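You operate a simulated robot arm through the tools that you are given. There is no shell and no other tool.

The job below is to be done with a simulated robot arm. You get a single attempt, and the scene is never put back.

TASK
Give 2 doses to flask 4 and one to flask 6, then start both at heat 1.

The check looks at the end state, three seconds after you hand in, the way a careful person would. Anything else that was tipped, shoved, dropped, spilled or broken makes it a failure.

THE ROBOT
A 7-joint arm with a two-finger parallel gripper on a trunk, on a base that moves. Base frame: it is fixed to the floor where the robot stands at the start and does not move with it; the origin is under the middle of the robot, x ahead of it, y to its left, z up; the surface under the hand at the start is at about z = 0.8. Lengths are in m, angles in rad, forces in N, time in s.
With the tool pointing down near the work surface it reaches from about 0.36 to 0.86 m from the robot's upright axis, wherever it stands. Its first joint turns from -2.897 to 2.897 rad. Places, roughly: round flask [1.25, 0.25, 1]; white switch [0.7, -0.1, 0.9]. Payload 3.43 kg.
Tool frame: the origin (TCP) lies between the finger pads and is the grasp point; the fingertips stand 0.034 m ahead of it; z points along the fingers, y is the line along which they close. The gripper opens to 0.128 m. The fingers are 0.024 m wide and 0.012 m thick; the gripper's body (0.048 by 0.13 m) begins 0.096 m behind the TCP.
Orientation is that of the tool frame in the base frame, as [roll, pitch, yaw] about the fixed x, y, z axes, in that order (R = Rz(yaw) Ry(pitch) Rx(roll)). With the fingers straight down and closing along the base's y, the tool's x points along the base's -x, its y along +y and its z along -z.

THE INTERFACE
- The arm moves only by the tool apply_moves. Its argument "deltas" is one flat list of numbers, 7 for each row, row after row: the opening, from 0 (shut) to 1 (fully open), then the shift along the tool's x, y, z in m, then the turn, a rotation vector about the tool's x, y, z in rad. In form: [fingers, tx, ty, tz, ax, ay, az, fingers, tx, ty, tz, ax, ay, az, ...]. A call has 1 to 20 rows; each row shifts and turns the commanded pose from where the row before left it, along the tool's axes as they then stand. Rows are played at 5 a second. More than 0.05 m and 0.15 rad between two rows, or a gripper value outside its range, and nothing of the call is played. Where a pose cannot be reached the arm comes as near as it can. A force on the tool above 90 N (or 10 N above the force at the start of the call, whichever is more), or a blocked arm, ends the call early, and 0.2 s more pass. Each finger travels about 0.153 m/s and halts on what it meets, pressing with about 43 N; the grip force reading is that of the motor and also rises with nothing between the fingers. The clock runs only during rows and for 0.2 s after the last one: add rows that do not move to give the fingers time. It gives the time, the measured TCP pose, the force on the tool (base axes), the opening and the grip force at its end, in the units of the frame above (readings bear some noise), with the torque about the TCP (base axes, N m) and any sound that the robot's microphone picked up, and new pictures: "show" is both (left out), scene, wrist or none.
- Cameras (640 x 400 px; columns grow to the right, rows downward): "scene" is now at [0.1841, 0.0118, 1.5551]; the picture's right is [-0.07, -1.00, 0.00], its down [-0.74, 0.05, -0.68] and it looks along [0.67, -0.05, -0.74] (base axes); focal length 275 px, centre (320, 200). "wrist" rides on the gripper at [0.076, -0.011, -0.16] in the tool frame; the picture's right is [0.15, 0.99, 0.00], its down [-0.88, 0.13, -0.46] and it looks along [-0.45, 0.07, 0.89] (tool axes); focal length 234 px, centre (320, 200). There is no depth. A picture from a camera that has moved, and an enlarged one, comes with that camera's place and axes in the base frame and with its lens.
- steer(legs): drives the robot by 1 to 6 legs, each [ahead, turn to the left] in m and rad, along the robot's own axes; the way and the turn of a leg run together, so that a leg with both is an arc; at most 1.5 m and 3.142 rad a leg. The arm and the cameras ride along, it lands a little off, and it stops where it bumps. It gives what a move gives, and a new picture of the scene camera.
- head_to(pan, tilt): turns the head with the scene camera to pan (to the left, within 2.304 rad either way) and tilt (down, from -0.506 to 1.204), counted from straight ahead of the robot. It gives what a move gives, and a new picture of the scene camera.
- zoom(camera, box): a new picture of the part [left, top, right, bottom] of that camera's present view, enlarged. The clock stands still meanwhile.
- job_done(): hands the job in; it is judged then, once.

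Nothing tells you exact positions but the pictures and the camera data. Unless the task says otherwise, let go and move clear before handing in.

The tools are called after "Call:" as a command line: name --argument value ..., lists and objects as JSON in quotes. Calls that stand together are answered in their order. apply_moves: Moves the arm, as the interface text tells. Its arguments: {"type":"object","properties":{"deltas":{"type":"array","items":{"type":"number"}},"show":{"type":"string","enum":["both","scene","wrist","none"]}},"required":["deltas"]} The other tools are called the same way: steer (legs) drives the base; head_to (pan, tilt) turns the head that bears the scene camera; zoom (camera, box) takes an enlarged picture of a part of a camera's view; job_done () hands the job in.

At the start:

```text
time: 0.0
position: [0.5421, -0.114, 1.1531]
tool_rot: [-3.14, 0.0, -3.14]
ft_force: [0.0, 0.6, 0.2]
torque: [0.01, 0.0, 0.02]
gripper_width: 0.128
gripper_force: 0.0
robot x, y, heading: [0.0001, 0.0193, 0.003]
head pan, tilt (commanded): [-0.068, 0.829]
```

scene: 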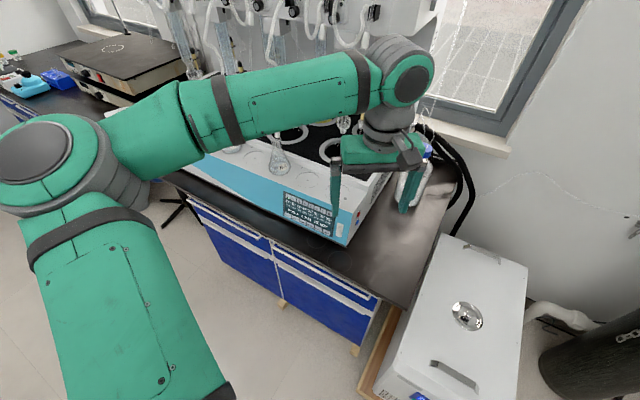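
wrist: 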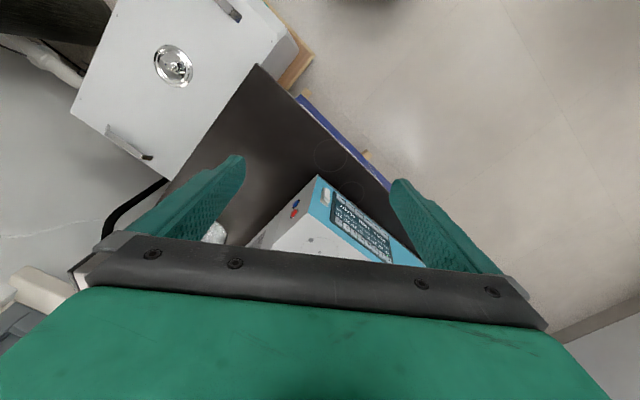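

I see a lab bench with a blue-and-white multi-position heater unit, flasks on it, and the arm partly blocking the view. I'll enlarge the scene to find labels, flasks and controls before moving.

Call:
zoom --camera "scene" --box '[180, 100, 460, 275]'

Call:
zoom --camera "wrist" --box '[200, 150, 440, 300]'

Call:
zoom --camera "scene" --box '[60, 0, 440, 200]'

```text
2.29 times, centred on (320, 188) of scene
camera zoom: at [0.1841, 0.0118, 1.5551], right [-0.07, -1.0, 0.0], down [-0.74, 0.05, -0.68], along [0.67, -0.05, -0.74], focal length 628 px, centre (320, 229)
```

zoom: 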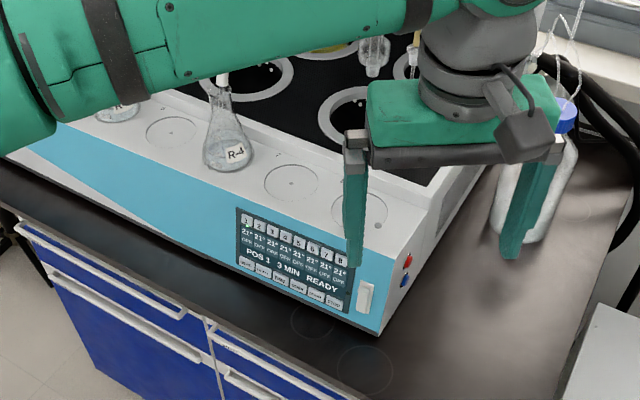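

```text
2.67 times, centred on (320, 225) of wrist
camera zoom: at [0.4663, -0.1251, 1.3122], right [-0.15, 0.99, 0.0], down [0.88, 0.13, 0.46], along [0.45, 0.07, -0.89], focal length 624 px, centre (320, 133)
```

zoom: 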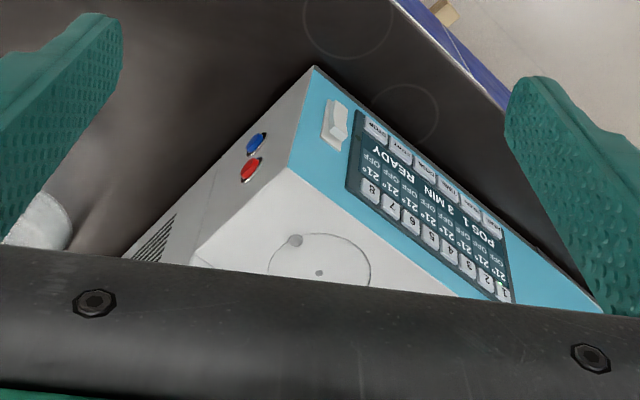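

```text
1.68 times, centred on (250, 100) of scene
camera zoom: at [0.1841, 0.0118, 1.5551], right [-0.07, -1.0, 0.0], down [-0.74, 0.05, -0.68], along [0.67, -0.05, -0.74], focal length 463 px, centre (438, 368)
```

zoom: 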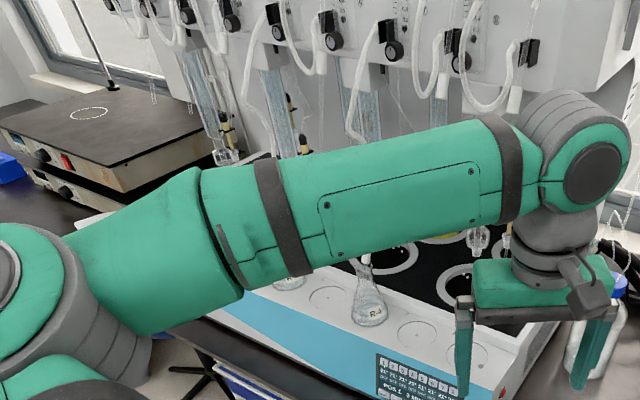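

The heater has a panel with keys 1–8, a status line "POS 1 3 MIN READY" and a row of function keys. I'll enlarge it further to read the keys.

Call:
zoom --camera "scene" --box '[270, 180, 370, 243]'

Call:
zoom --camera "wrist" --box '[310, 170, 410, 265]'

Call:
zoom --camera "scene" --box '[280, 185, 340, 235]'

```text
6.35 times, centred on (320, 212) of scene
camera zoom: at [0.1841, 0.0118, 1.5551], right [-0.07, -1.0, 0.0], down [-0.74, 0.05, -0.68], along [0.67, -0.05, -0.74], focal length 1745 px, centre (320, 127)
```

zoom: 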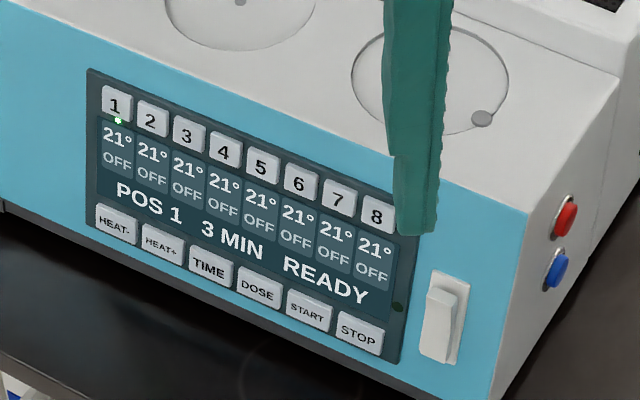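

```text
4.21 times, centred on (360, 218) of wrist
camera zoom: at [0.4663, -0.1251, 1.3122], right [-0.15, 0.99, 0.0], down [0.88, 0.13, 0.46], along [0.45, 0.07, -0.89], focal length 986 px, centre (152, 126)
```

zoom: 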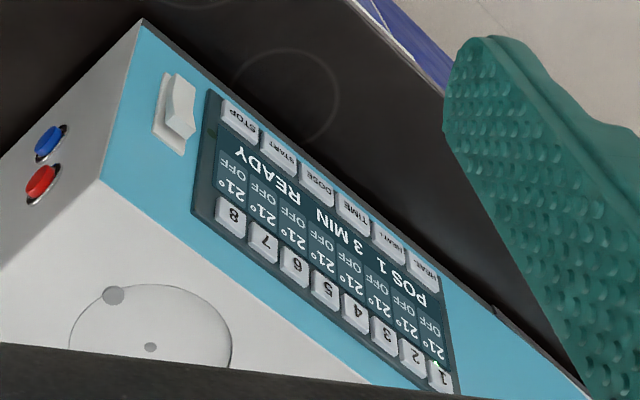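

```text
8.00 times, centred on (310, 210) of scene
camera zoom: at [0.1841, 0.0118, 1.5551], right [-0.07, -1.0, 0.0], down [-0.74, 0.05, -0.68], along [0.67, -0.05, -0.74], focal length 2199 px, centre (400, 120)
```

zoom: 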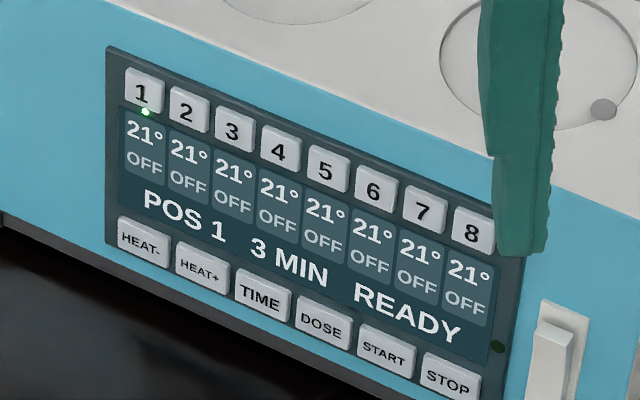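

The panel reads: keys 1–8, HEAT-, HEAT+, TIME, DOSE, START, STOP; position 1 is selected and all are OFF. Next I'll look around with the head to see the flasks and the back of the unit.

Call:
head_to --pan 0.1 --tilt 0.35

Call:
head_to --pan -0.3 --tilt 0.4

```text
time: 0.9
position: [0.5417, -0.1134, 1.1529]
tool_rot: [-3.142, 0.0, -3.14]
ft_force: [0.5, -0.4, 0.2]
torque: [0.03, 0.01, 0.03]
gripper_width: 0.1281
gripper_force: 0.1
robot x, y, heading: [0.0022, 0.0182, -0.001]
head pan, tilt (commanded): [0.099, 0.351]
camera scene: at [0.1977, 0.0265, 1.597], right [0.1, -1.0, 0.0], down [-0.34, -0.03, -0.94], along [0.93, 0.09, -0.34], focal length 275 px, centre (320, 200)
```

scene: 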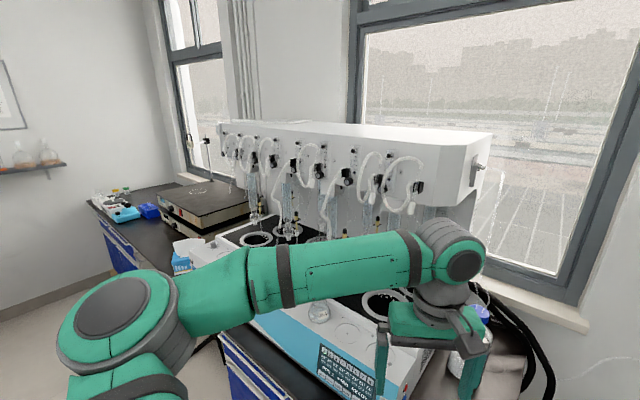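

```text
time: 1.8
position: [0.5422, -0.1125, 1.1519]
tool_rot: [-3.141, -0.001, -3.14]
ft_force: [-0.3, 0.2, 0.6]
torque: [0.0, 0.0, 0.01]
gripper_width: 0.1283
gripper_force: 0.1
robot x, y, heading: [-0.0008, 0.0138, -0.003]
head pan, tilt (commanded): [-0.3, 0.4]
camera scene: at [0.1935, -0.0101, 1.5926], right [-0.3, -0.96, 0.0], down [-0.37, 0.11, -0.92], along [0.88, -0.27, -0.39], focal length 275 px, centre (320, 200)
```

scene: 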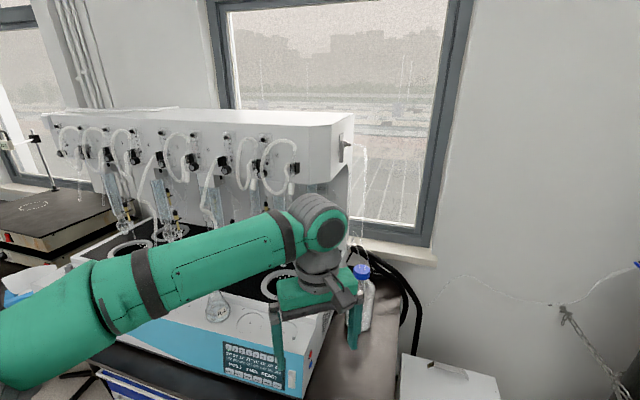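

The unit is a row of stations with condensers behind; the arm hides some of it. I'll swing the hand to the right, staying high, to get a clear view.

Call:
apply_moves --deltas '[1, 0.01, -0.045, -0.01, 0, 0, 0, 1, 0.01, -0.045, -0.01, 0, 0, 0, 1, 0.01, -0.045, -0.01, 0, 0, 0, 1, 0.01, -0.045, -0.01, 0, 0, 0, 1, 0.01, -0.045, -0.01, 0, 0, 0, 1, 0.01, -0.045, -0.01, 0, 0, 0, 1, 0.01, -0.045, 0, 0, 0, 0, 1, 0.01, -0.045, 0, 0, 0, 0, 1, 0.01, -0.045, 0, 0, 0, 0]' --show "both"

Call:
head_to --pan 0.15 --tilt 0.5

```text
time: 3.8
position: [0.4527, -0.5182, 1.2115]
tool_rot: [3.141, 0.002, -3.138]
ft_force: [1.0, 0.1, -0.1]
torque: [-0.07, 0.06, 0.01]
gripper_width: 0.1281
gripper_force: 0.1
robot x, y, heading: [0.0025, 0.0186, 0.001]
head pan, tilt (commanded): [-0.3, 0.4]
camera scene: at [0.1936, -0.0096, 1.5925], right [-0.3, -0.96, 0.0], down [-0.37, 0.11, -0.92], along [0.88, -0.27, -0.39], focal length 275 px, centre (320, 200)
camera wrist: at [0.3772, -0.5295, 1.3718], right [-0.15, 0.99, 0.0], down [0.88, 0.13, 0.46], along [0.45, 0.07, -0.89], focal length 234 px, centre (320, 200)
```

scene: 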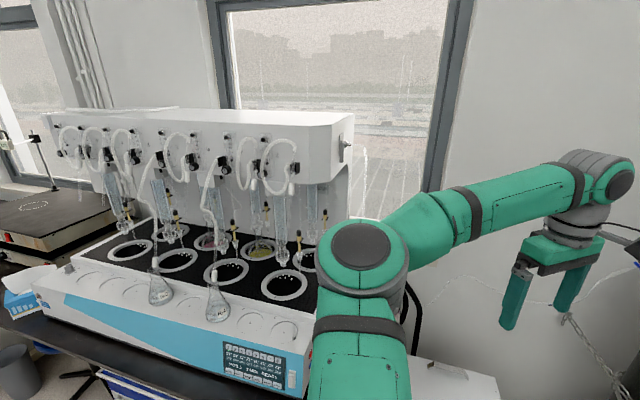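
wrist: 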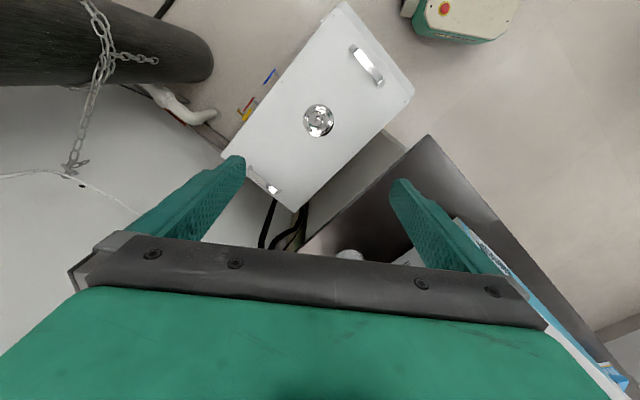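

```text
time: 4.7
position: [0.4518, -0.5187, 1.2121]
tool_rot: [3.141, 0.001, -3.141]
ft_force: [0.0, -0.1, 0.5]
torque: [0.02, 0.01, 0.0]
gripper_width: 0.128
gripper_force: 0.0
robot x, y, heading: [-0.0007, 0.0145, 0.005]
head pan, tilt (commanded): [0.15, 0.499]
camera scene: at [0.195, 0.0306, 1.5834], right [0.15, -0.99, 0.0], down [-0.47, -0.07, -0.88], along [0.87, 0.13, -0.48], focal length 275 px, centre (320, 200)
```

scene: 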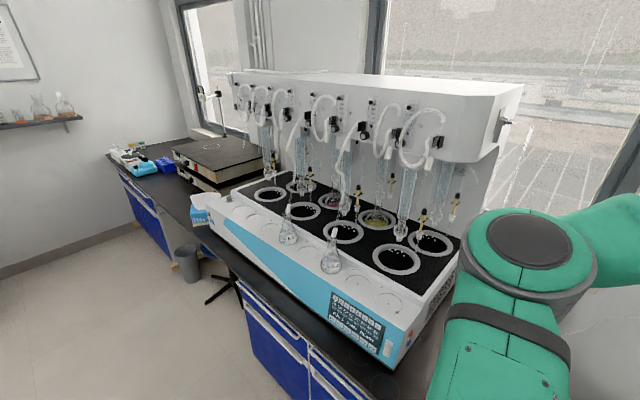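

The view is now open: two rows of heating wells, some holding round flasks, plus two small conical flasks on the front ledge. I'll enlarge the areas to read labels.

Call:
zoom --camera "scene" --box '[220, 150, 460, 300]'

Call:
zoom --camera "scene" --box '[220, 150, 340, 225]'

Call:
zoom --camera "scene" --box '[320, 170, 470, 264]'

Call:
zoom --camera "scene" --box '[220, 60, 540, 260]'

Call:
zoom --camera "scene" --box '[270, 190, 420, 284]'

Call:
zoom --camera "scene" --box '[310, 275, 430, 365]'

```text
2.67 times, centred on (340, 225) of scene
camera zoom: at [0.195, 0.0306, 1.5834], right [0.15, -0.99, 0.0], down [-0.47, -0.07, -0.88], along [0.87, 0.13, -0.48], focal length 733 px, centre (267, 133)
```

zoom: 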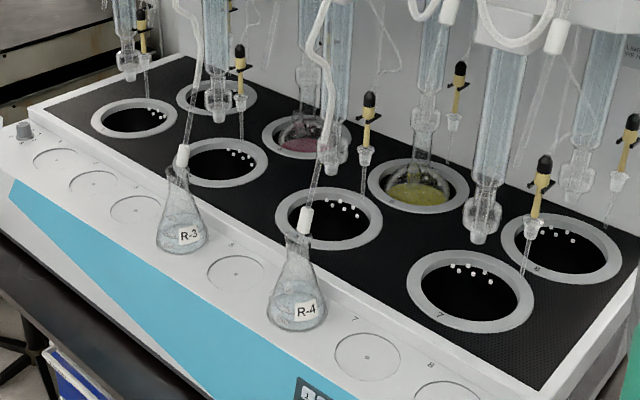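

```text
5.33 times, centred on (280, 188) of scene
camera zoom: at [0.195, 0.0306, 1.5834], right [0.15, -0.99, 0.0], down [-0.47, -0.07, -0.88], along [0.87, 0.13, -0.48], focal length 1466 px, centre (533, 267)
```

zoom: 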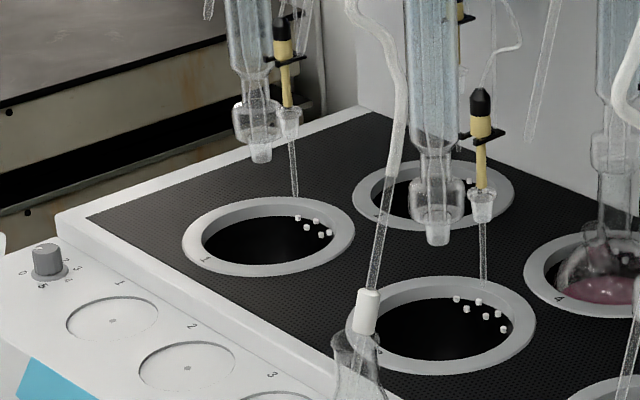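

```text
4.26 times, centred on (395, 217) of scene
camera zoom: at [0.195, 0.0306, 1.5834], right [0.15, -0.99, 0.0], down [-0.47, -0.07, -0.88], along [0.87, 0.13, -0.48], focal length 1170 px, centre (1, 128)
```

zoom: 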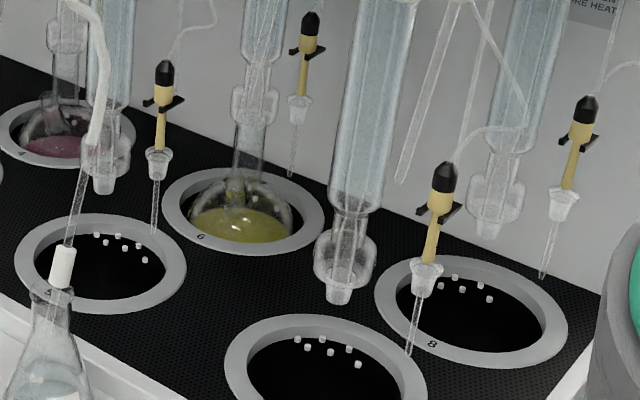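

```text
2.00 times, centred on (380, 160) of scene
camera zoom: at [0.195, 0.0306, 1.5834], right [0.15, -0.99, 0.0], down [-0.47, -0.07, -0.88], along [0.87, 0.13, -0.48], focal length 550 px, centre (200, 280)
```

zoom: 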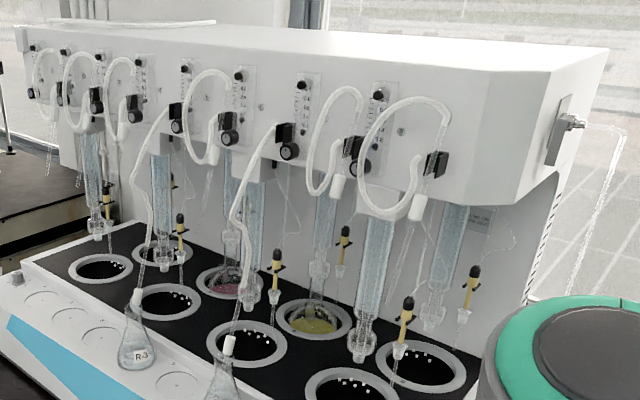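

```text
4.26 times, centred on (345, 237) of scene
camera zoom: at [0.195, 0.0306, 1.5834], right [0.15, -0.99, 0.0], down [-0.47, -0.07, -0.88], along [0.87, 0.13, -0.48], focal length 1170 px, centre (214, 43)
```

zoom: 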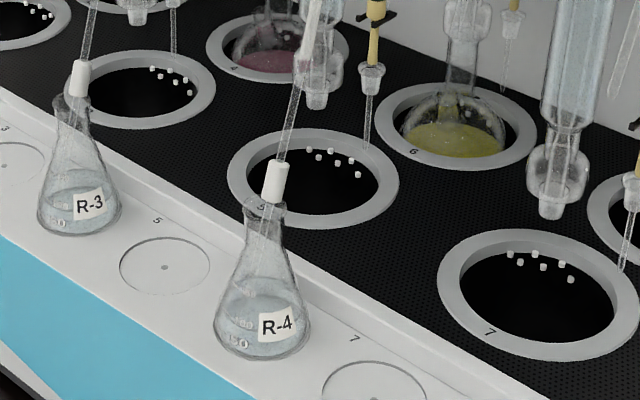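

```text
4.44 times, centred on (370, 320) of scene
camera zoom: at [0.195, 0.0306, 1.5834], right [0.15, -0.99, 0.0], down [-0.47, -0.07, -0.88], along [0.87, 0.13, -0.48], focal length 1221 px, centre (98, -333)
```

zoom: 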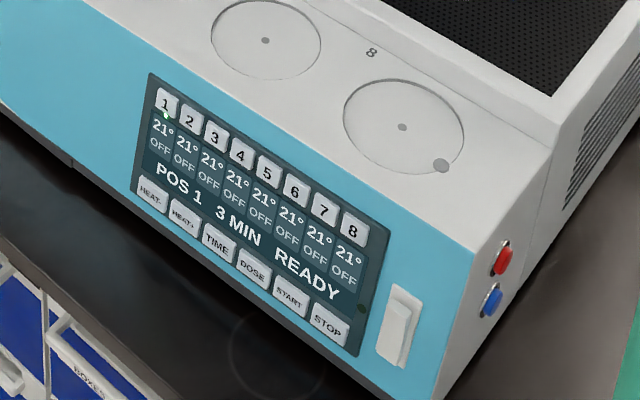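

Wells 4 (red liquid) and 6 (yellow liquid) hold the round flasks, with receivers on ledge places 4 and 6. There's a sign on the rear panel ending in "...RE HEAT" that may matter, plus a knob at left; I'll read these.

Call:
zoom --camera "scene" --box '[440, 130, 500, 180]'

Call:
zoom --camera "scene" --box '[215, 185, 255, 215]'

Call:
zoom --camera "scene" --box '[480, 80, 540, 150]'

Call:
zoom --camera "scene" --box '[360, 80, 460, 150]'

Call:
zoom --camera "scene" --box '[225, 75, 345, 150]'

```text
8.00 times, centred on (470, 155) of scene
camera zoom: at [0.195, 0.0306, 1.5834], right [0.15, -0.99, 0.0], down [-0.47, -0.07, -0.88], along [0.87, 0.13, -0.48], focal length 2199 px, centre (-880, 560)
```

zoom: 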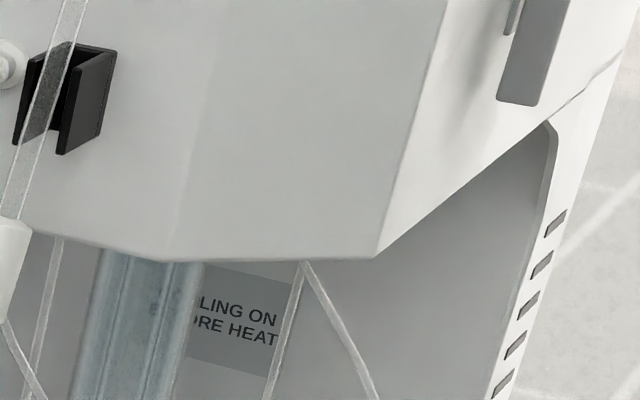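

```text
13.33 times, centred on (235, 200) of scene
camera zoom: at [0.195, 0.0306, 1.5834], right [0.15, -0.99, 0.0], down [-0.47, -0.07, -0.88], along [0.87, 0.13, -0.48], focal length 3664 px, centre (1453, 200)
```

zoom: 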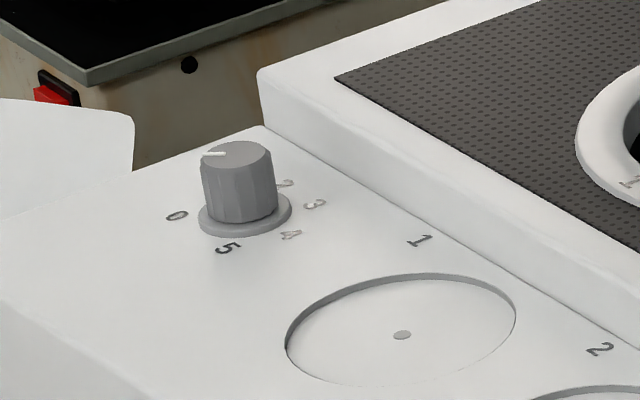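

```text
5.71 times, centred on (510, 115) of scene
camera zoom: at [0.195, 0.0306, 1.5834], right [0.15, -0.99, 0.0], down [-0.47, -0.07, -0.88], along [0.87, 0.13, -0.48], focal length 1570 px, centre (-766, 686)
```

zoom: 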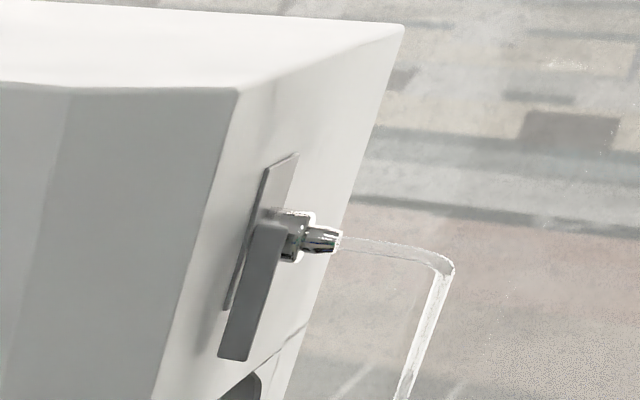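

```text
5.71 times, centred on (410, 115) of scene
camera zoom: at [0.195, 0.0306, 1.5834], right [0.15, -0.99, 0.0], down [-0.47, -0.07, -0.88], along [0.87, 0.13, -0.48], focal length 1570 px, centre (-194, 686)
```

zoom: 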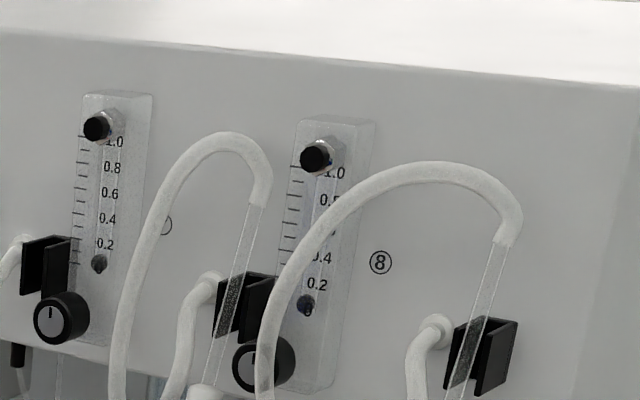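

```text
5.33 times, centred on (285, 112) of scene
camera zoom: at [0.195, 0.0306, 1.5834], right [0.15, -0.99, 0.0], down [-0.47, -0.07, -0.88], along [0.87, 0.13, -0.48], focal length 1466 px, centre (507, 667)
```

zoom: 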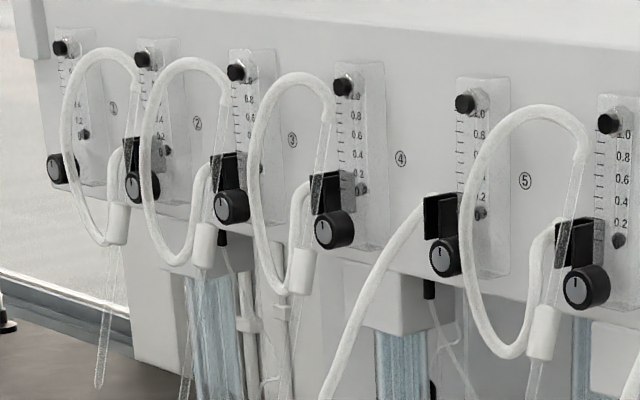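

The sign reads "…LING ON / …RE HEAT" – i.e. "COOLING ON BEFORE HEAT", so cooling likely must be switched on first. I'll bring the wrist camera to the right side of the unit to inspect the red/blue controls and the sign.

Call:
apply_moves --deltas '[1, -0.03, 0.03, 0.02, 0, 0, -0.145, 1, 0, 0, 0, 0, 0, -0.145, 1, 0, 0, 0, 0, 0, -0.145, 1, 0, 0, 0, 0, 0, -0.145, 1, 0, 0, 0, 0, 0, -0.145, 1, 0, 0, 0, 0, 0, -0.145, 1, 0, 0, 0, 0, -0.13, 0, 1, 0, 0, 0, 0, -0.13, 0, 1, 0, 0, 0, 0, -0.13, 0, 1, 0, 0, 0, 0, -0.13, 0]' --show "both"

```text
time: 6.9
position: [0.4831, -0.4877, 1.1931]
tool_rot: [-3.14, 0.521, -2.269]
ft_force: [0.2, 0.6, -0.6]
torque: [-0.03, 0.06, -0.03]
gripper_width: 0.1279
gripper_force: 0.0
robot x, y, heading: [-0.002, 0.0188, -0.0]
head pan, tilt (commanded): [0.15, 0.499]
camera scene: at [0.1951, 0.0311, 1.5834], right [0.15, -0.99, 0.0], down [-0.47, -0.07, -0.88], along [0.87, 0.13, -0.48], focal length 275 px, centre (320, 200)
camera wrist: at [0.3979, -0.6066, 1.2935], right [-0.84, 0.54, -0.07], down [0.24, 0.49, 0.83], along [0.49, 0.68, -0.55], focal length 234 px, centre (320, 200)
```

scene: 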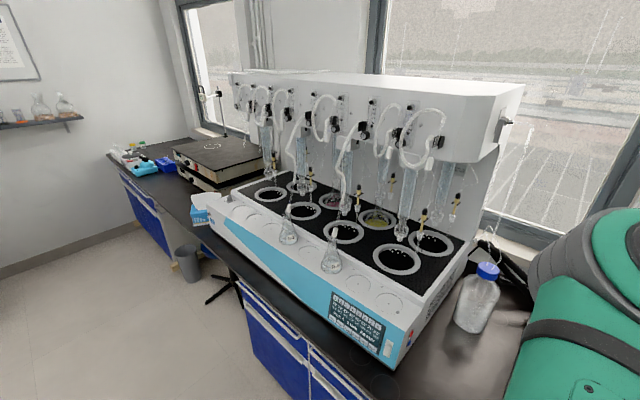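
wrist: 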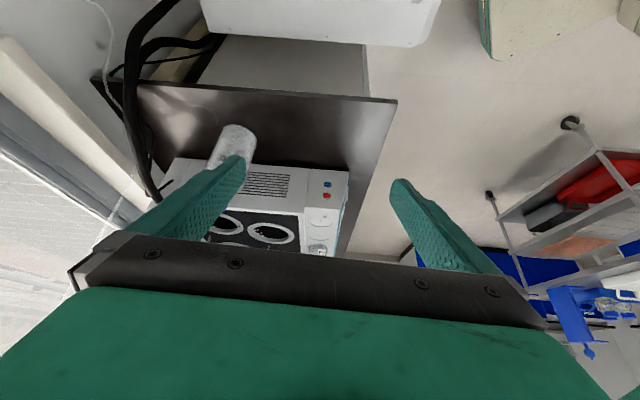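

The wrist camera (upside down) now shows the right side of the unit with the red and blue controls and a vent. I'll enlarge.

Call:
zoom --camera "wrist" --box '[290, 165, 350, 205]'

Call:
zoom --camera "wrist" --box '[150, 110, 350, 260]'

Call:
zoom --camera "scene" --box '[430, 140, 490, 180]'

Call:
zoom --camera "scene" --box '[440, 250, 520, 340]'

Call:
zoom --camera "scene" --box '[370, 310, 430, 370]'

```text
10.00 times, centred on (320, 185) of wrist
camera zoom: at [0.3979, -0.6066, 1.2935], right [-0.84, 0.54, -0.07], down [0.24, 0.49, 0.83], along [0.49, 0.68, -0.55], focal length 2342 px, centre (320, 350)
```

zoom: 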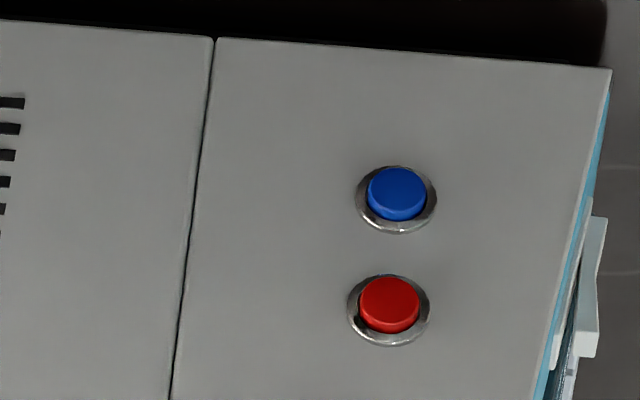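

```text
2.67 times, centred on (250, 185) of wrist
camera zoom: at [0.3979, -0.6066, 1.2935], right [-0.84, 0.54, -0.07], down [0.24, 0.49, 0.83], along [0.49, 0.68, -0.55], focal length 624 px, centre (507, 240)
```

zoom: 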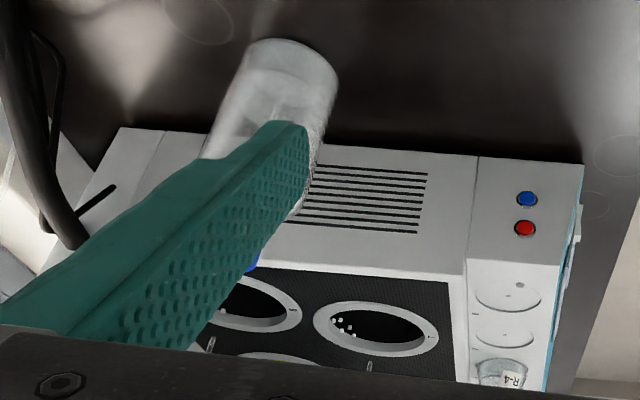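

```text
10.00 times, centred on (460, 160) of scene
camera zoom: at [0.1951, 0.0311, 1.5834], right [0.15, -0.99, 0.0], down [-0.47, -0.07, -0.88], along [0.87, 0.13, -0.48], focal length 2748 px, centre (-1080, 600)
```

zoom: 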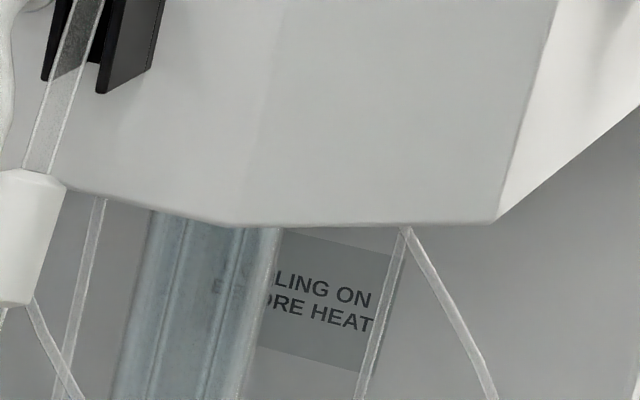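

```text
4.44 times, centred on (480, 295) of scene
camera zoom: at [0.1951, 0.0311, 1.5834], right [0.15, -0.99, 0.0], down [-0.47, -0.07, -0.88], along [0.87, 0.13, -0.48], focal length 1221 px, centre (-391, -222)
```

zoom: 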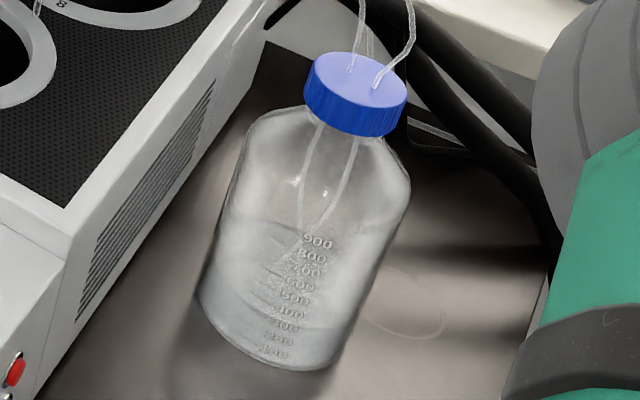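

```text
6.67 times, centred on (400, 340) of scene
camera zoom: at [0.1951, 0.0311, 1.5834], right [0.15, -0.99, 0.0], down [-0.47, -0.07, -0.88], along [0.87, 0.13, -0.48], focal length 1832 px, centre (-213, -733)
```

zoom: 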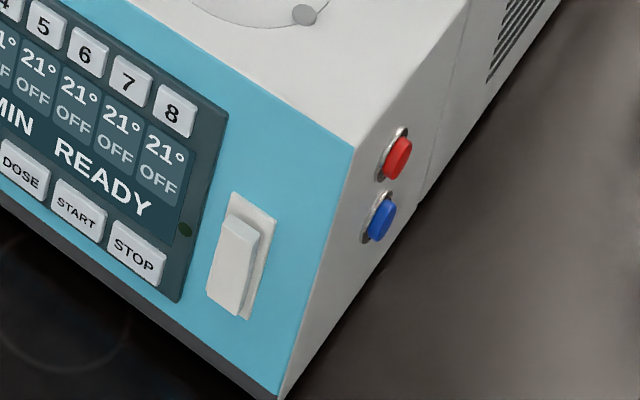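

Zooms are re-rendered sharply, so I can inspect details from here. I'll enlarge the white switch, the lamp beside STOP, the red/blue buttons and the knob even more.

Call:
zoom --camera "scene" --box '[376, 334, 402, 362]'

Call:
zoom --camera "wrist" --box '[318, 176, 342, 200]'

Call:
zoom --camera "scene" --box '[222, 190, 240, 204]'

Call:
zoom --camera "scene" --box '[326, 290, 386, 356]'

```text
14.29 times, centred on (389, 348) of scene
camera zoom: at [0.1951, 0.0311, 1.5834], right [0.15, -0.99, 0.0], down [-0.47, -0.07, -0.88], along [0.87, 0.13, -0.48], focal length 3926 px, centre (-666, -1914)
```

zoom: 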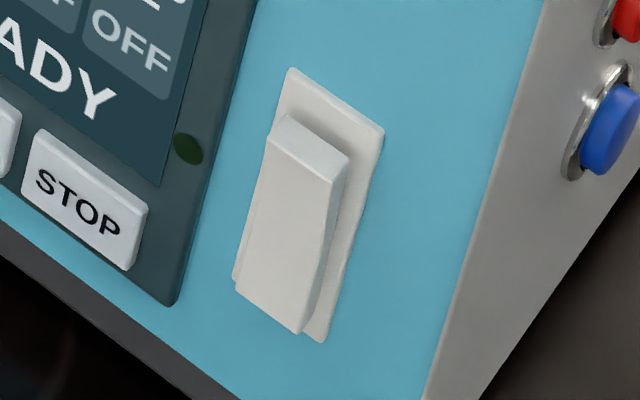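

```text
16.00 times, centred on (330, 188) of wrist
camera zoom: at [0.3979, -0.6066, 1.2935], right [-0.84, 0.54, -0.07], down [0.24, 0.49, 0.83], along [0.49, 0.68, -0.55], focal length 3747 px, centre (160, 392)
```

zoom: 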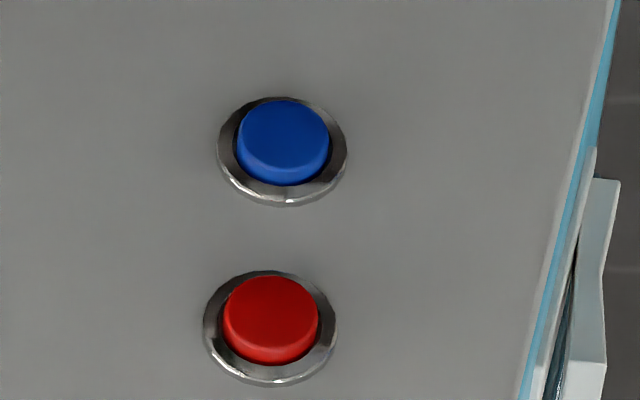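

```text
16.00 times, centred on (231, 197) of scene
camera zoom: at [0.1951, 0.0311, 1.5834], right [0.15, -0.99, 0.0], down [-0.47, -0.07, -0.88], along [0.87, 0.13, -0.48], focal length 4397 px, centre (1744, 248)
```

zoom: 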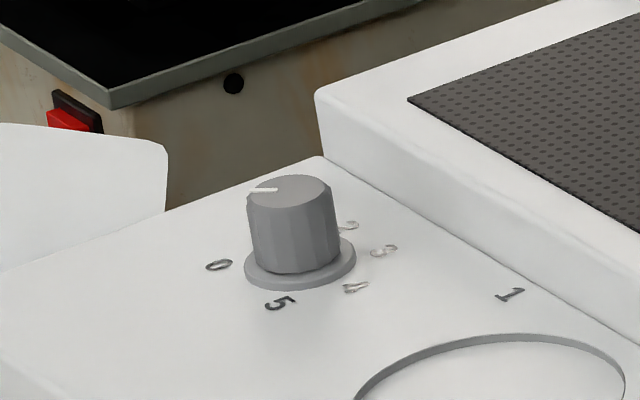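

```text
6.06 times, centred on (356, 323) of scene
camera zoom: at [0.1951, 0.0311, 1.5834], right [0.15, -0.99, 0.0], down [-0.47, -0.07, -0.88], along [0.87, 0.13, -0.48], focal length 1666 px, centre (102, -546)
```

zoom: 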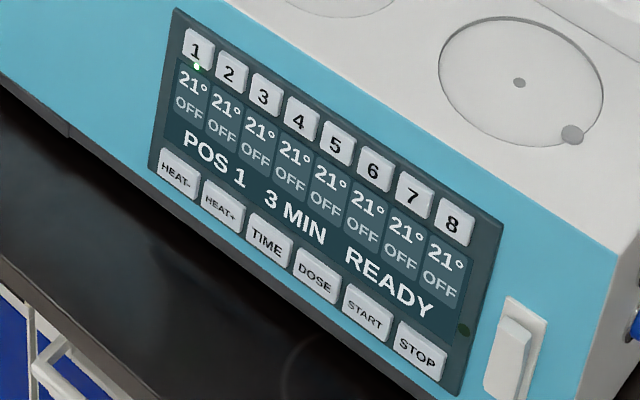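

The white rocker sits with its top half out and a dark green lamp next to it, suggesting something off. There's a framed notice on the left wall; I'll look at it and around for instructions.

Call:
head_to --pan 0.9 --tilt 0.1

Call:
head_to --pan 1.6 --tilt 0.2

Call:
head_to --pan -0.8 --tilt 0.3

```text
time: 8.0
position: [0.4824, -0.489, 1.1915]
tool_rot: [3.14, 0.52, -2.27]
ft_force: [-0.4, -0.6, -0.8]
torque: [0.04, -0.01, 0.01]
gripper_width: 0.128
gripper_force: 0.1
robot x, y, heading: [-0.0001, 0.0179, -0.001]
head pan, tilt (commanded): [0.901, 0.099]
camera scene: at [0.1623, 0.0892, 1.6205], right [0.78, -0.62, 0.0], down [-0.06, -0.08, -0.99], along [0.62, 0.78, -0.1], focal length 275 px, centre (320, 200)
```

scene: 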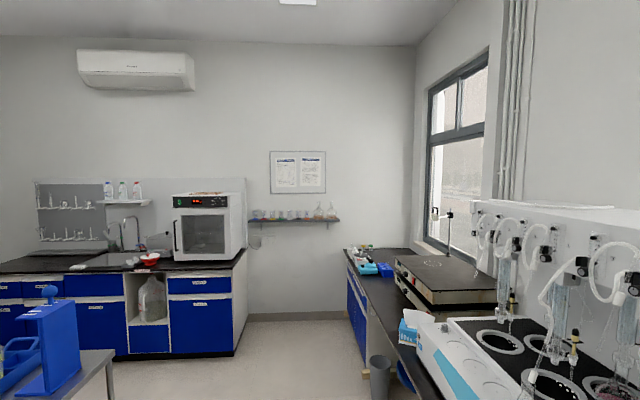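

```text
time: 9.1
position: [0.4828, -0.4876, 1.194]
tool_rot: [-3.14, 0.519, -2.272]
ft_force: [-0.4, -0.2, 0.6]
torque: [-0.01, 0.02, 0.01]
gripper_width: 0.1279
gripper_force: 0.1
robot x, y, heading: [-0.0008, 0.0163, -0.004]
head pan, tilt (commanded): [1.6, 0.201]
camera scene: at [0.1024, 0.1102, 1.6111], right [1.0, 0.03, 0.0], down [0.01, -0.2, -0.98], along [-0.03, 0.98, -0.2], focal length 275 px, centre (320, 200)
```

scene: 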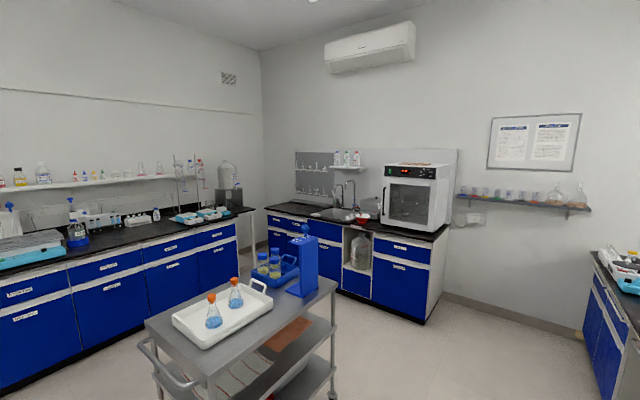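

```text
time: 11.3
position: [0.4825, -0.4881, 1.193]
tool_rot: [-3.141, 0.52, -2.27]
ft_force: [0.1, -0.9, 0.3]
torque: [0.0, -0.03, -0.03]
gripper_width: 0.1278
gripper_force: 0.1
robot x, y, heading: [-0.0021, 0.0149, 0.001]
head pan, tilt (commanded): [-0.799, 0.3]
camera scene: at [0.1701, -0.0498, 1.6018], right [-0.72, -0.7, 0.0], down [-0.21, 0.21, -0.96], along [0.67, -0.68, -0.3], focal length 275 px, centre (320, 200)
```

scene: 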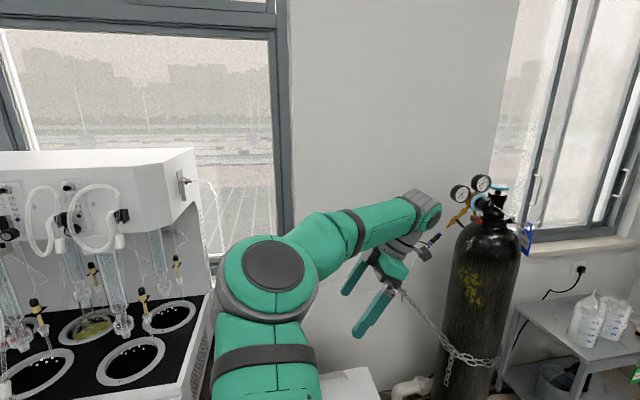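

I'll turn back to zoom on the wall notice, which has two sheets.

Call:
head_to --pan 1.0 --tilt 0.1

Call:
zoom --camera "scene" --box '[290, 140, 380, 205]'

```text
time: 13.1
position: [0.4825, -0.488, 1.1913]
tool_rot: [3.141, 0.521, -2.271]
ft_force: [-0.9, -0.4, -0.7]
torque: [0.0, -0.01, 0.0]
gripper_width: 0.1279
gripper_force: 0.1
robot x, y, heading: [-0.0006, 0.0133, -0.001]
head pan, tilt (commanded): [1.0, 0.099]
camera scene: at [0.1548, 0.0945, 1.6205], right [0.84, -0.54, 0.0], down [-0.05, -0.08, -1.0], along [0.54, 0.84, -0.1], focal length 275 px, centre (320, 200)
```

scene: 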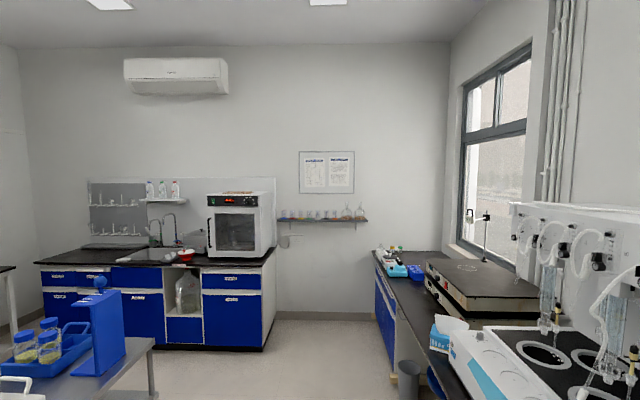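

```text
6.15 times, centred on (335, 172) of scene
camera zoom: at [0.1548, 0.0945, 1.6205], right [0.84, -0.54, 0.0], down [-0.05, -0.08, -1.0], along [0.54, 0.84, -0.1], focal length 1691 px, centre (228, 369)
```

zoom: 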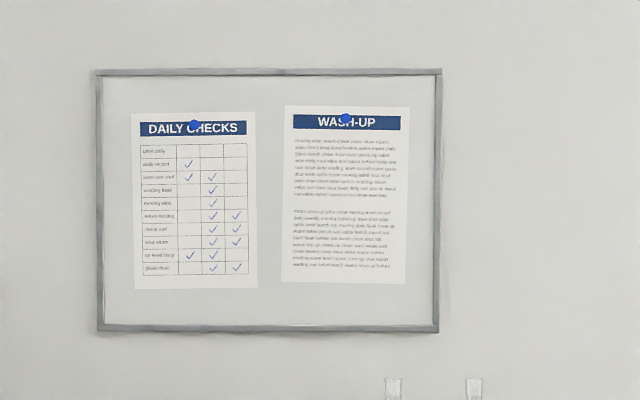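

The wall sheets carry nothing about this unit, so I take the white rocker (next to the dark lamp) as the likely cooling switch. I estimate keys 1–8 along (0.791,0.075)→(0.713,−0.050) at z≈0.914 and the function keys at z≈0.838; I'll now bring the closed hand in front of the panel, staying well clear.

Call:
apply_moves --deltas '[1, -0.0295, 0.03075, 0.01693, 0, 0, 0, 1, -0.0295, 0.03075, 0.01693, 0, 0, 0, 1, -0.0295, 0.03075, 0.01693, 0, 0, 0, 1, -0.0295, 0.03075, 0.01693, 0, 0, 0, 1, -0.0295, 0.03075, 0.01693, 0, 0, 0, 0, -0.0295, 0.03075, 0.01693, 0, 0, 0, 0, -0.0295, 0.03075, 0.01693, 0, 0, 0, 0, -0.0295, 0.03075, 0.01693, 0, 0, 0, 0, -0.0295, 0.03075, 0.01693, 0, 0, 0, 0, -0.0295, 0.03075, 0.01693, 0, 0, 0, 0, -0.0295, 0.03075, 0.01693, 0, 0, 0, 0, -0.0295, 0.03075, 0.01693, 0, 0, 0, 0, 0, 0, 0, 0.0698, 0, 0.1209, 0, 0, 0, 0, 0.0698, 0, 0.1209, 0, 0, 0, 0, 0.0698, 0, 0.1209, 0, 0, 0, 0, 0.0698, 0, 0.1209, 0, 0, 0, 0, 0.0698, 0, 0.1209, 0, 0, 0, 0, 0.0698, 0, 0.1209, 0, 0, 0, 0, 0.0698, 0, 0.1209, 0, 0, 0, 0, 0.0698, 0, 0.1209]' --show "wrist"

Call:
head_to --pan 0.0 --tilt 0.75

```text
time: 17.3
position: [0.463, 0.0615, 1.1922]
tool_rot: [-3.136, 0.524, 2.895]
ft_force: [0.6, -0.5, -0.9]
torque: [0.01, 0.01, 0.03]
gripper_width: 0.0001
gripper_force: 33.1
robot x, y, heading: [0.0004, 0.0154, -0.004]
head pan, tilt (commanded): [1.0, 0.099]
camera wrist: at [0.3187, 0.0863, 1.2931], right [0.12, 0.99, -0.08], down [0.55, 0.0, 0.83], along [0.83, -0.14, -0.55], focal length 234 px, centre (320, 200)
```

wrist: 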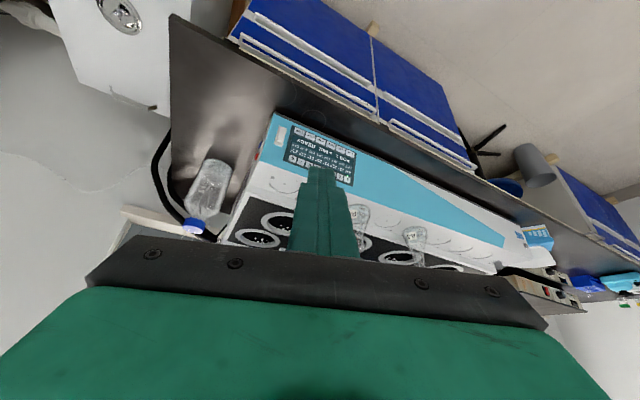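

```text
time: 18.5
position: [0.4627, 0.0613, 1.193]
tool_rot: [-3.137, 0.522, 2.898]
ft_force: [-0.1, -0.4, 0.4]
torque: [-0.04, 0.01, 0.01]
gripper_width: 0.0
gripper_force: 33.1
robot x, y, heading: [0.0024, 0.0179, 0.002]
head pan, tilt (commanded): [0.0, 0.75]
camera scene: at [0.1879, 0.0174, 1.5615], right [0.0, -1.0, 0.0], down [-0.68, 0.0, -0.73], along [0.73, 0.0, -0.68], focal length 275 px, centre (320, 200)
```

scene: 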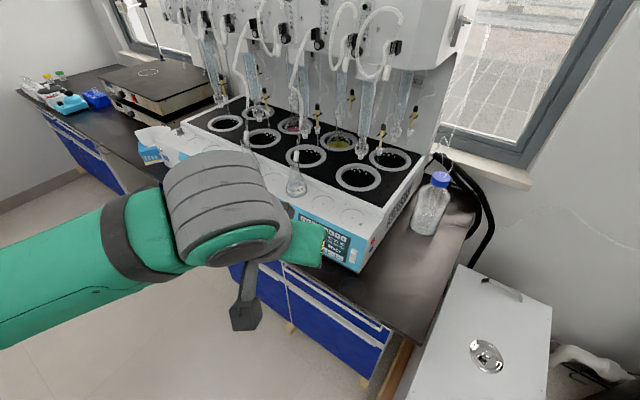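

The hand is in front of the panel; the wrist camera sees panel and fingertip together, the scene camera sees the panel beside the arm. Next I'll enlarge the wrist view to refine key positions.

Call:
zoom --camera "wrist" --box '[250, 100, 380, 200]'

Call:
zoom --camera "wrist" --box '[260, 110, 320, 170]'

Call:
zoom --camera "scene" --box '[280, 200, 390, 275]'

```text
4.00 times, centred on (315, 150) of wrist
camera zoom: at [0.3187, 0.0861, 1.2931], right [0.12, 0.99, -0.08], down [0.55, 0.0, 0.83], along [0.83, -0.14, -0.55], focal length 937 px, centre (340, 400)
```

zoom: 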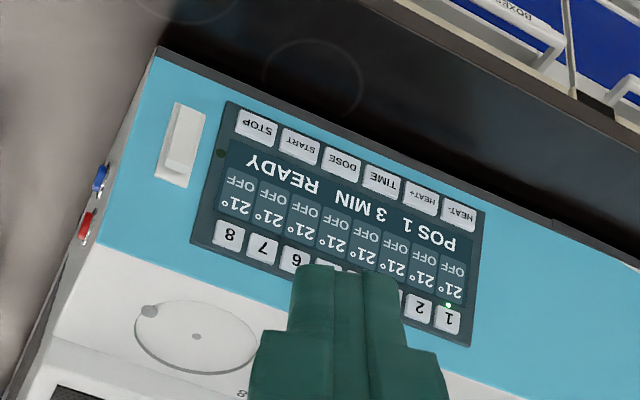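

```text
6.67 times, centred on (290, 140) of wrist
camera zoom: at [0.3187, 0.0861, 1.2931], right [0.12, 0.99, -0.08], down [0.55, 0.0, 0.83], along [0.83, -0.14, -0.55], focal length 1561 px, centre (520, 600)
```

zoom: 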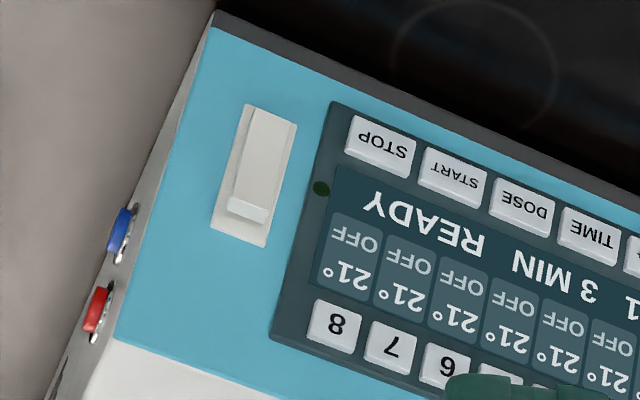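

```text
5.33 times, centred on (335, 238) of scene
camera zoom: at [0.1879, 0.0174, 1.5615], right [0.0, -1.0, 0.0], down [-0.68, 0.0, -0.73], along [0.73, 0.0, -0.68], focal length 1466 px, centre (240, 0)
```

zoom: 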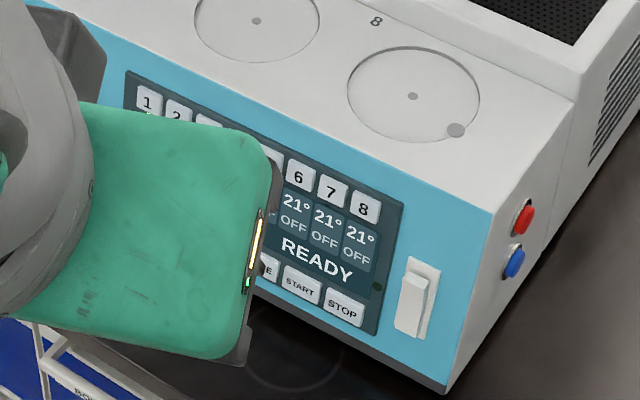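

The panel triangulates to about z 0.92 (top keys) / 0.84 (bottom keys) but depth is uncertain by several mm. I'll tilt the hand to 40° below level, open the fingers for a clear view, and move about 8 cm in front of the panel to measure it closely.

Call:
apply_moves --deltas '[1, 0, 0, 0, 0, -0.117, 0, 1, 0, 0, 0, 0, -0.117, 0, 1, 0, 0, 0, 0, -0.117, 0, 1, 0.01445, 0.00116, 0.03916, 0, 0, 0, 1, 0.01445, 0.00116, 0.03916, 0, 0, 0, 1, 0.01445, 0.00116, 0.03916, 0, 0, 0, 1, 0.01445, 0.00116, 0.03916, 0, 0, 0, 1, 0.01445, 0.00116, 0.03916, 0, 0, 0, 1, 0.01445, 0.00116, 0.03916, 0, 0, 0, 1, 0.01445, 0.00116, 0.03916, 0, 0, 0, 1, 0.01445, 0.00116, 0.03916, 0, 0, 0, 1, 0, 0, 0, 0, 0, 0]' --show "both"

```text
time: 21.1
position: [0.6722, 0.0466, 0.9281]
tool_rot: [-3.136, 0.872, 2.899]
ft_force: [0.5, 0.1, 0.2]
torque: [-0.01, -0.01, -0.02]
gripper_width: 0.1278
gripper_force: 0.1
out of reach, approached as far as the arm can: row 1, 2, 3
robot x, y, heading: [0.001, 0.02, -0.002]
head pan, tilt (commanded): [0.0, 0.75]
camera scene: at [0.1879, 0.0173, 1.5615], right [0.0, -1.0, 0.0], down [-0.68, 0.0, -0.73], along [0.73, 0.0, -0.68], focal length 275 px, centre (320, 200)
camera wrist: at [0.5036, 0.0781, 0.9732], right [0.15, 0.98, -0.12], down [0.24, 0.08, 0.97], along [0.96, -0.17, -0.23], focal length 234 px, centre (320, 200)
```

scene: 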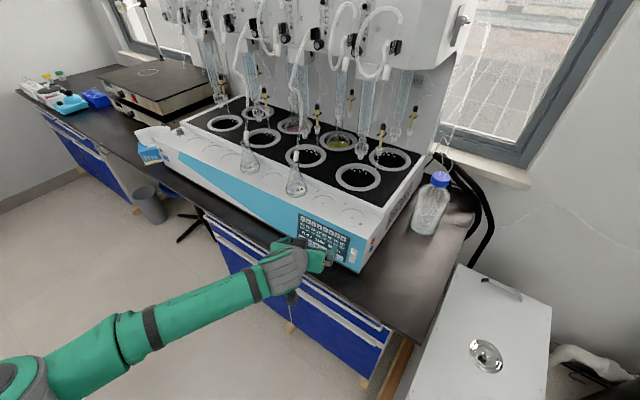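
wrist: 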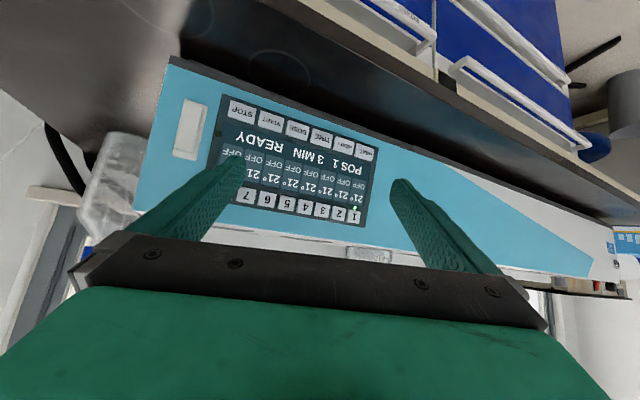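

The panel is now close and clear, about 6 cm ahead of the fingertips. I'll enlarge both views to measure the keys precisely.

Call:
zoom --camera "wrist" --box '[160, 75, 400, 235]'

Call:
zoom --camera "scene" --box '[270, 200, 390, 280]'

```text
2.50 times, centred on (280, 155) of wrist
camera zoom: at [0.5036, 0.0781, 0.9732], right [0.15, 0.98, -0.12], down [0.24, 0.08, 0.97], along [0.96, -0.17, -0.23], focal length 585 px, centre (420, 312)
```

zoom: 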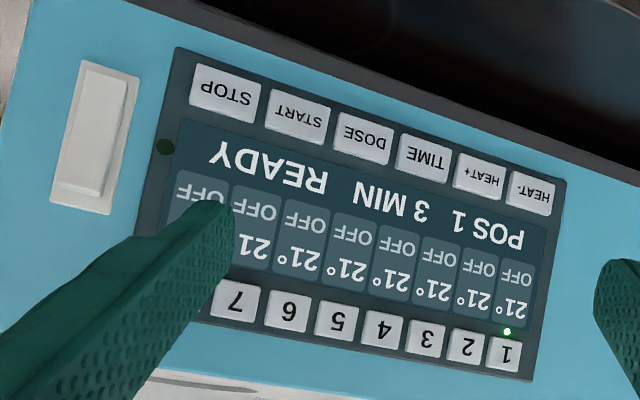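

```text
5.00 times, centred on (330, 240) of scene
camera zoom: at [0.1879, 0.0173, 1.5615], right [0.0, -1.0, 0.0], down [-0.68, 0.0, -0.73], along [0.73, 0.0, -0.68], focal length 1374 px, centre (270, 0)
```

zoom: 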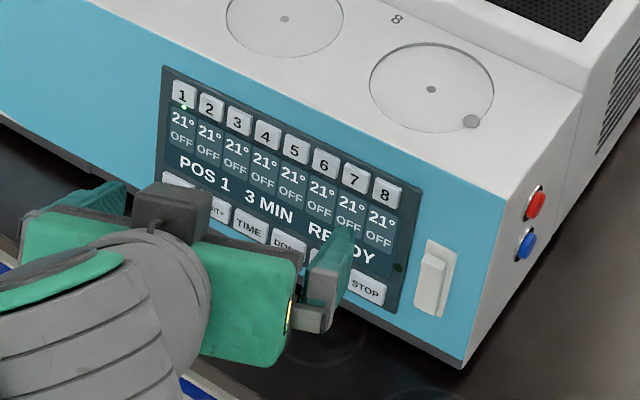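

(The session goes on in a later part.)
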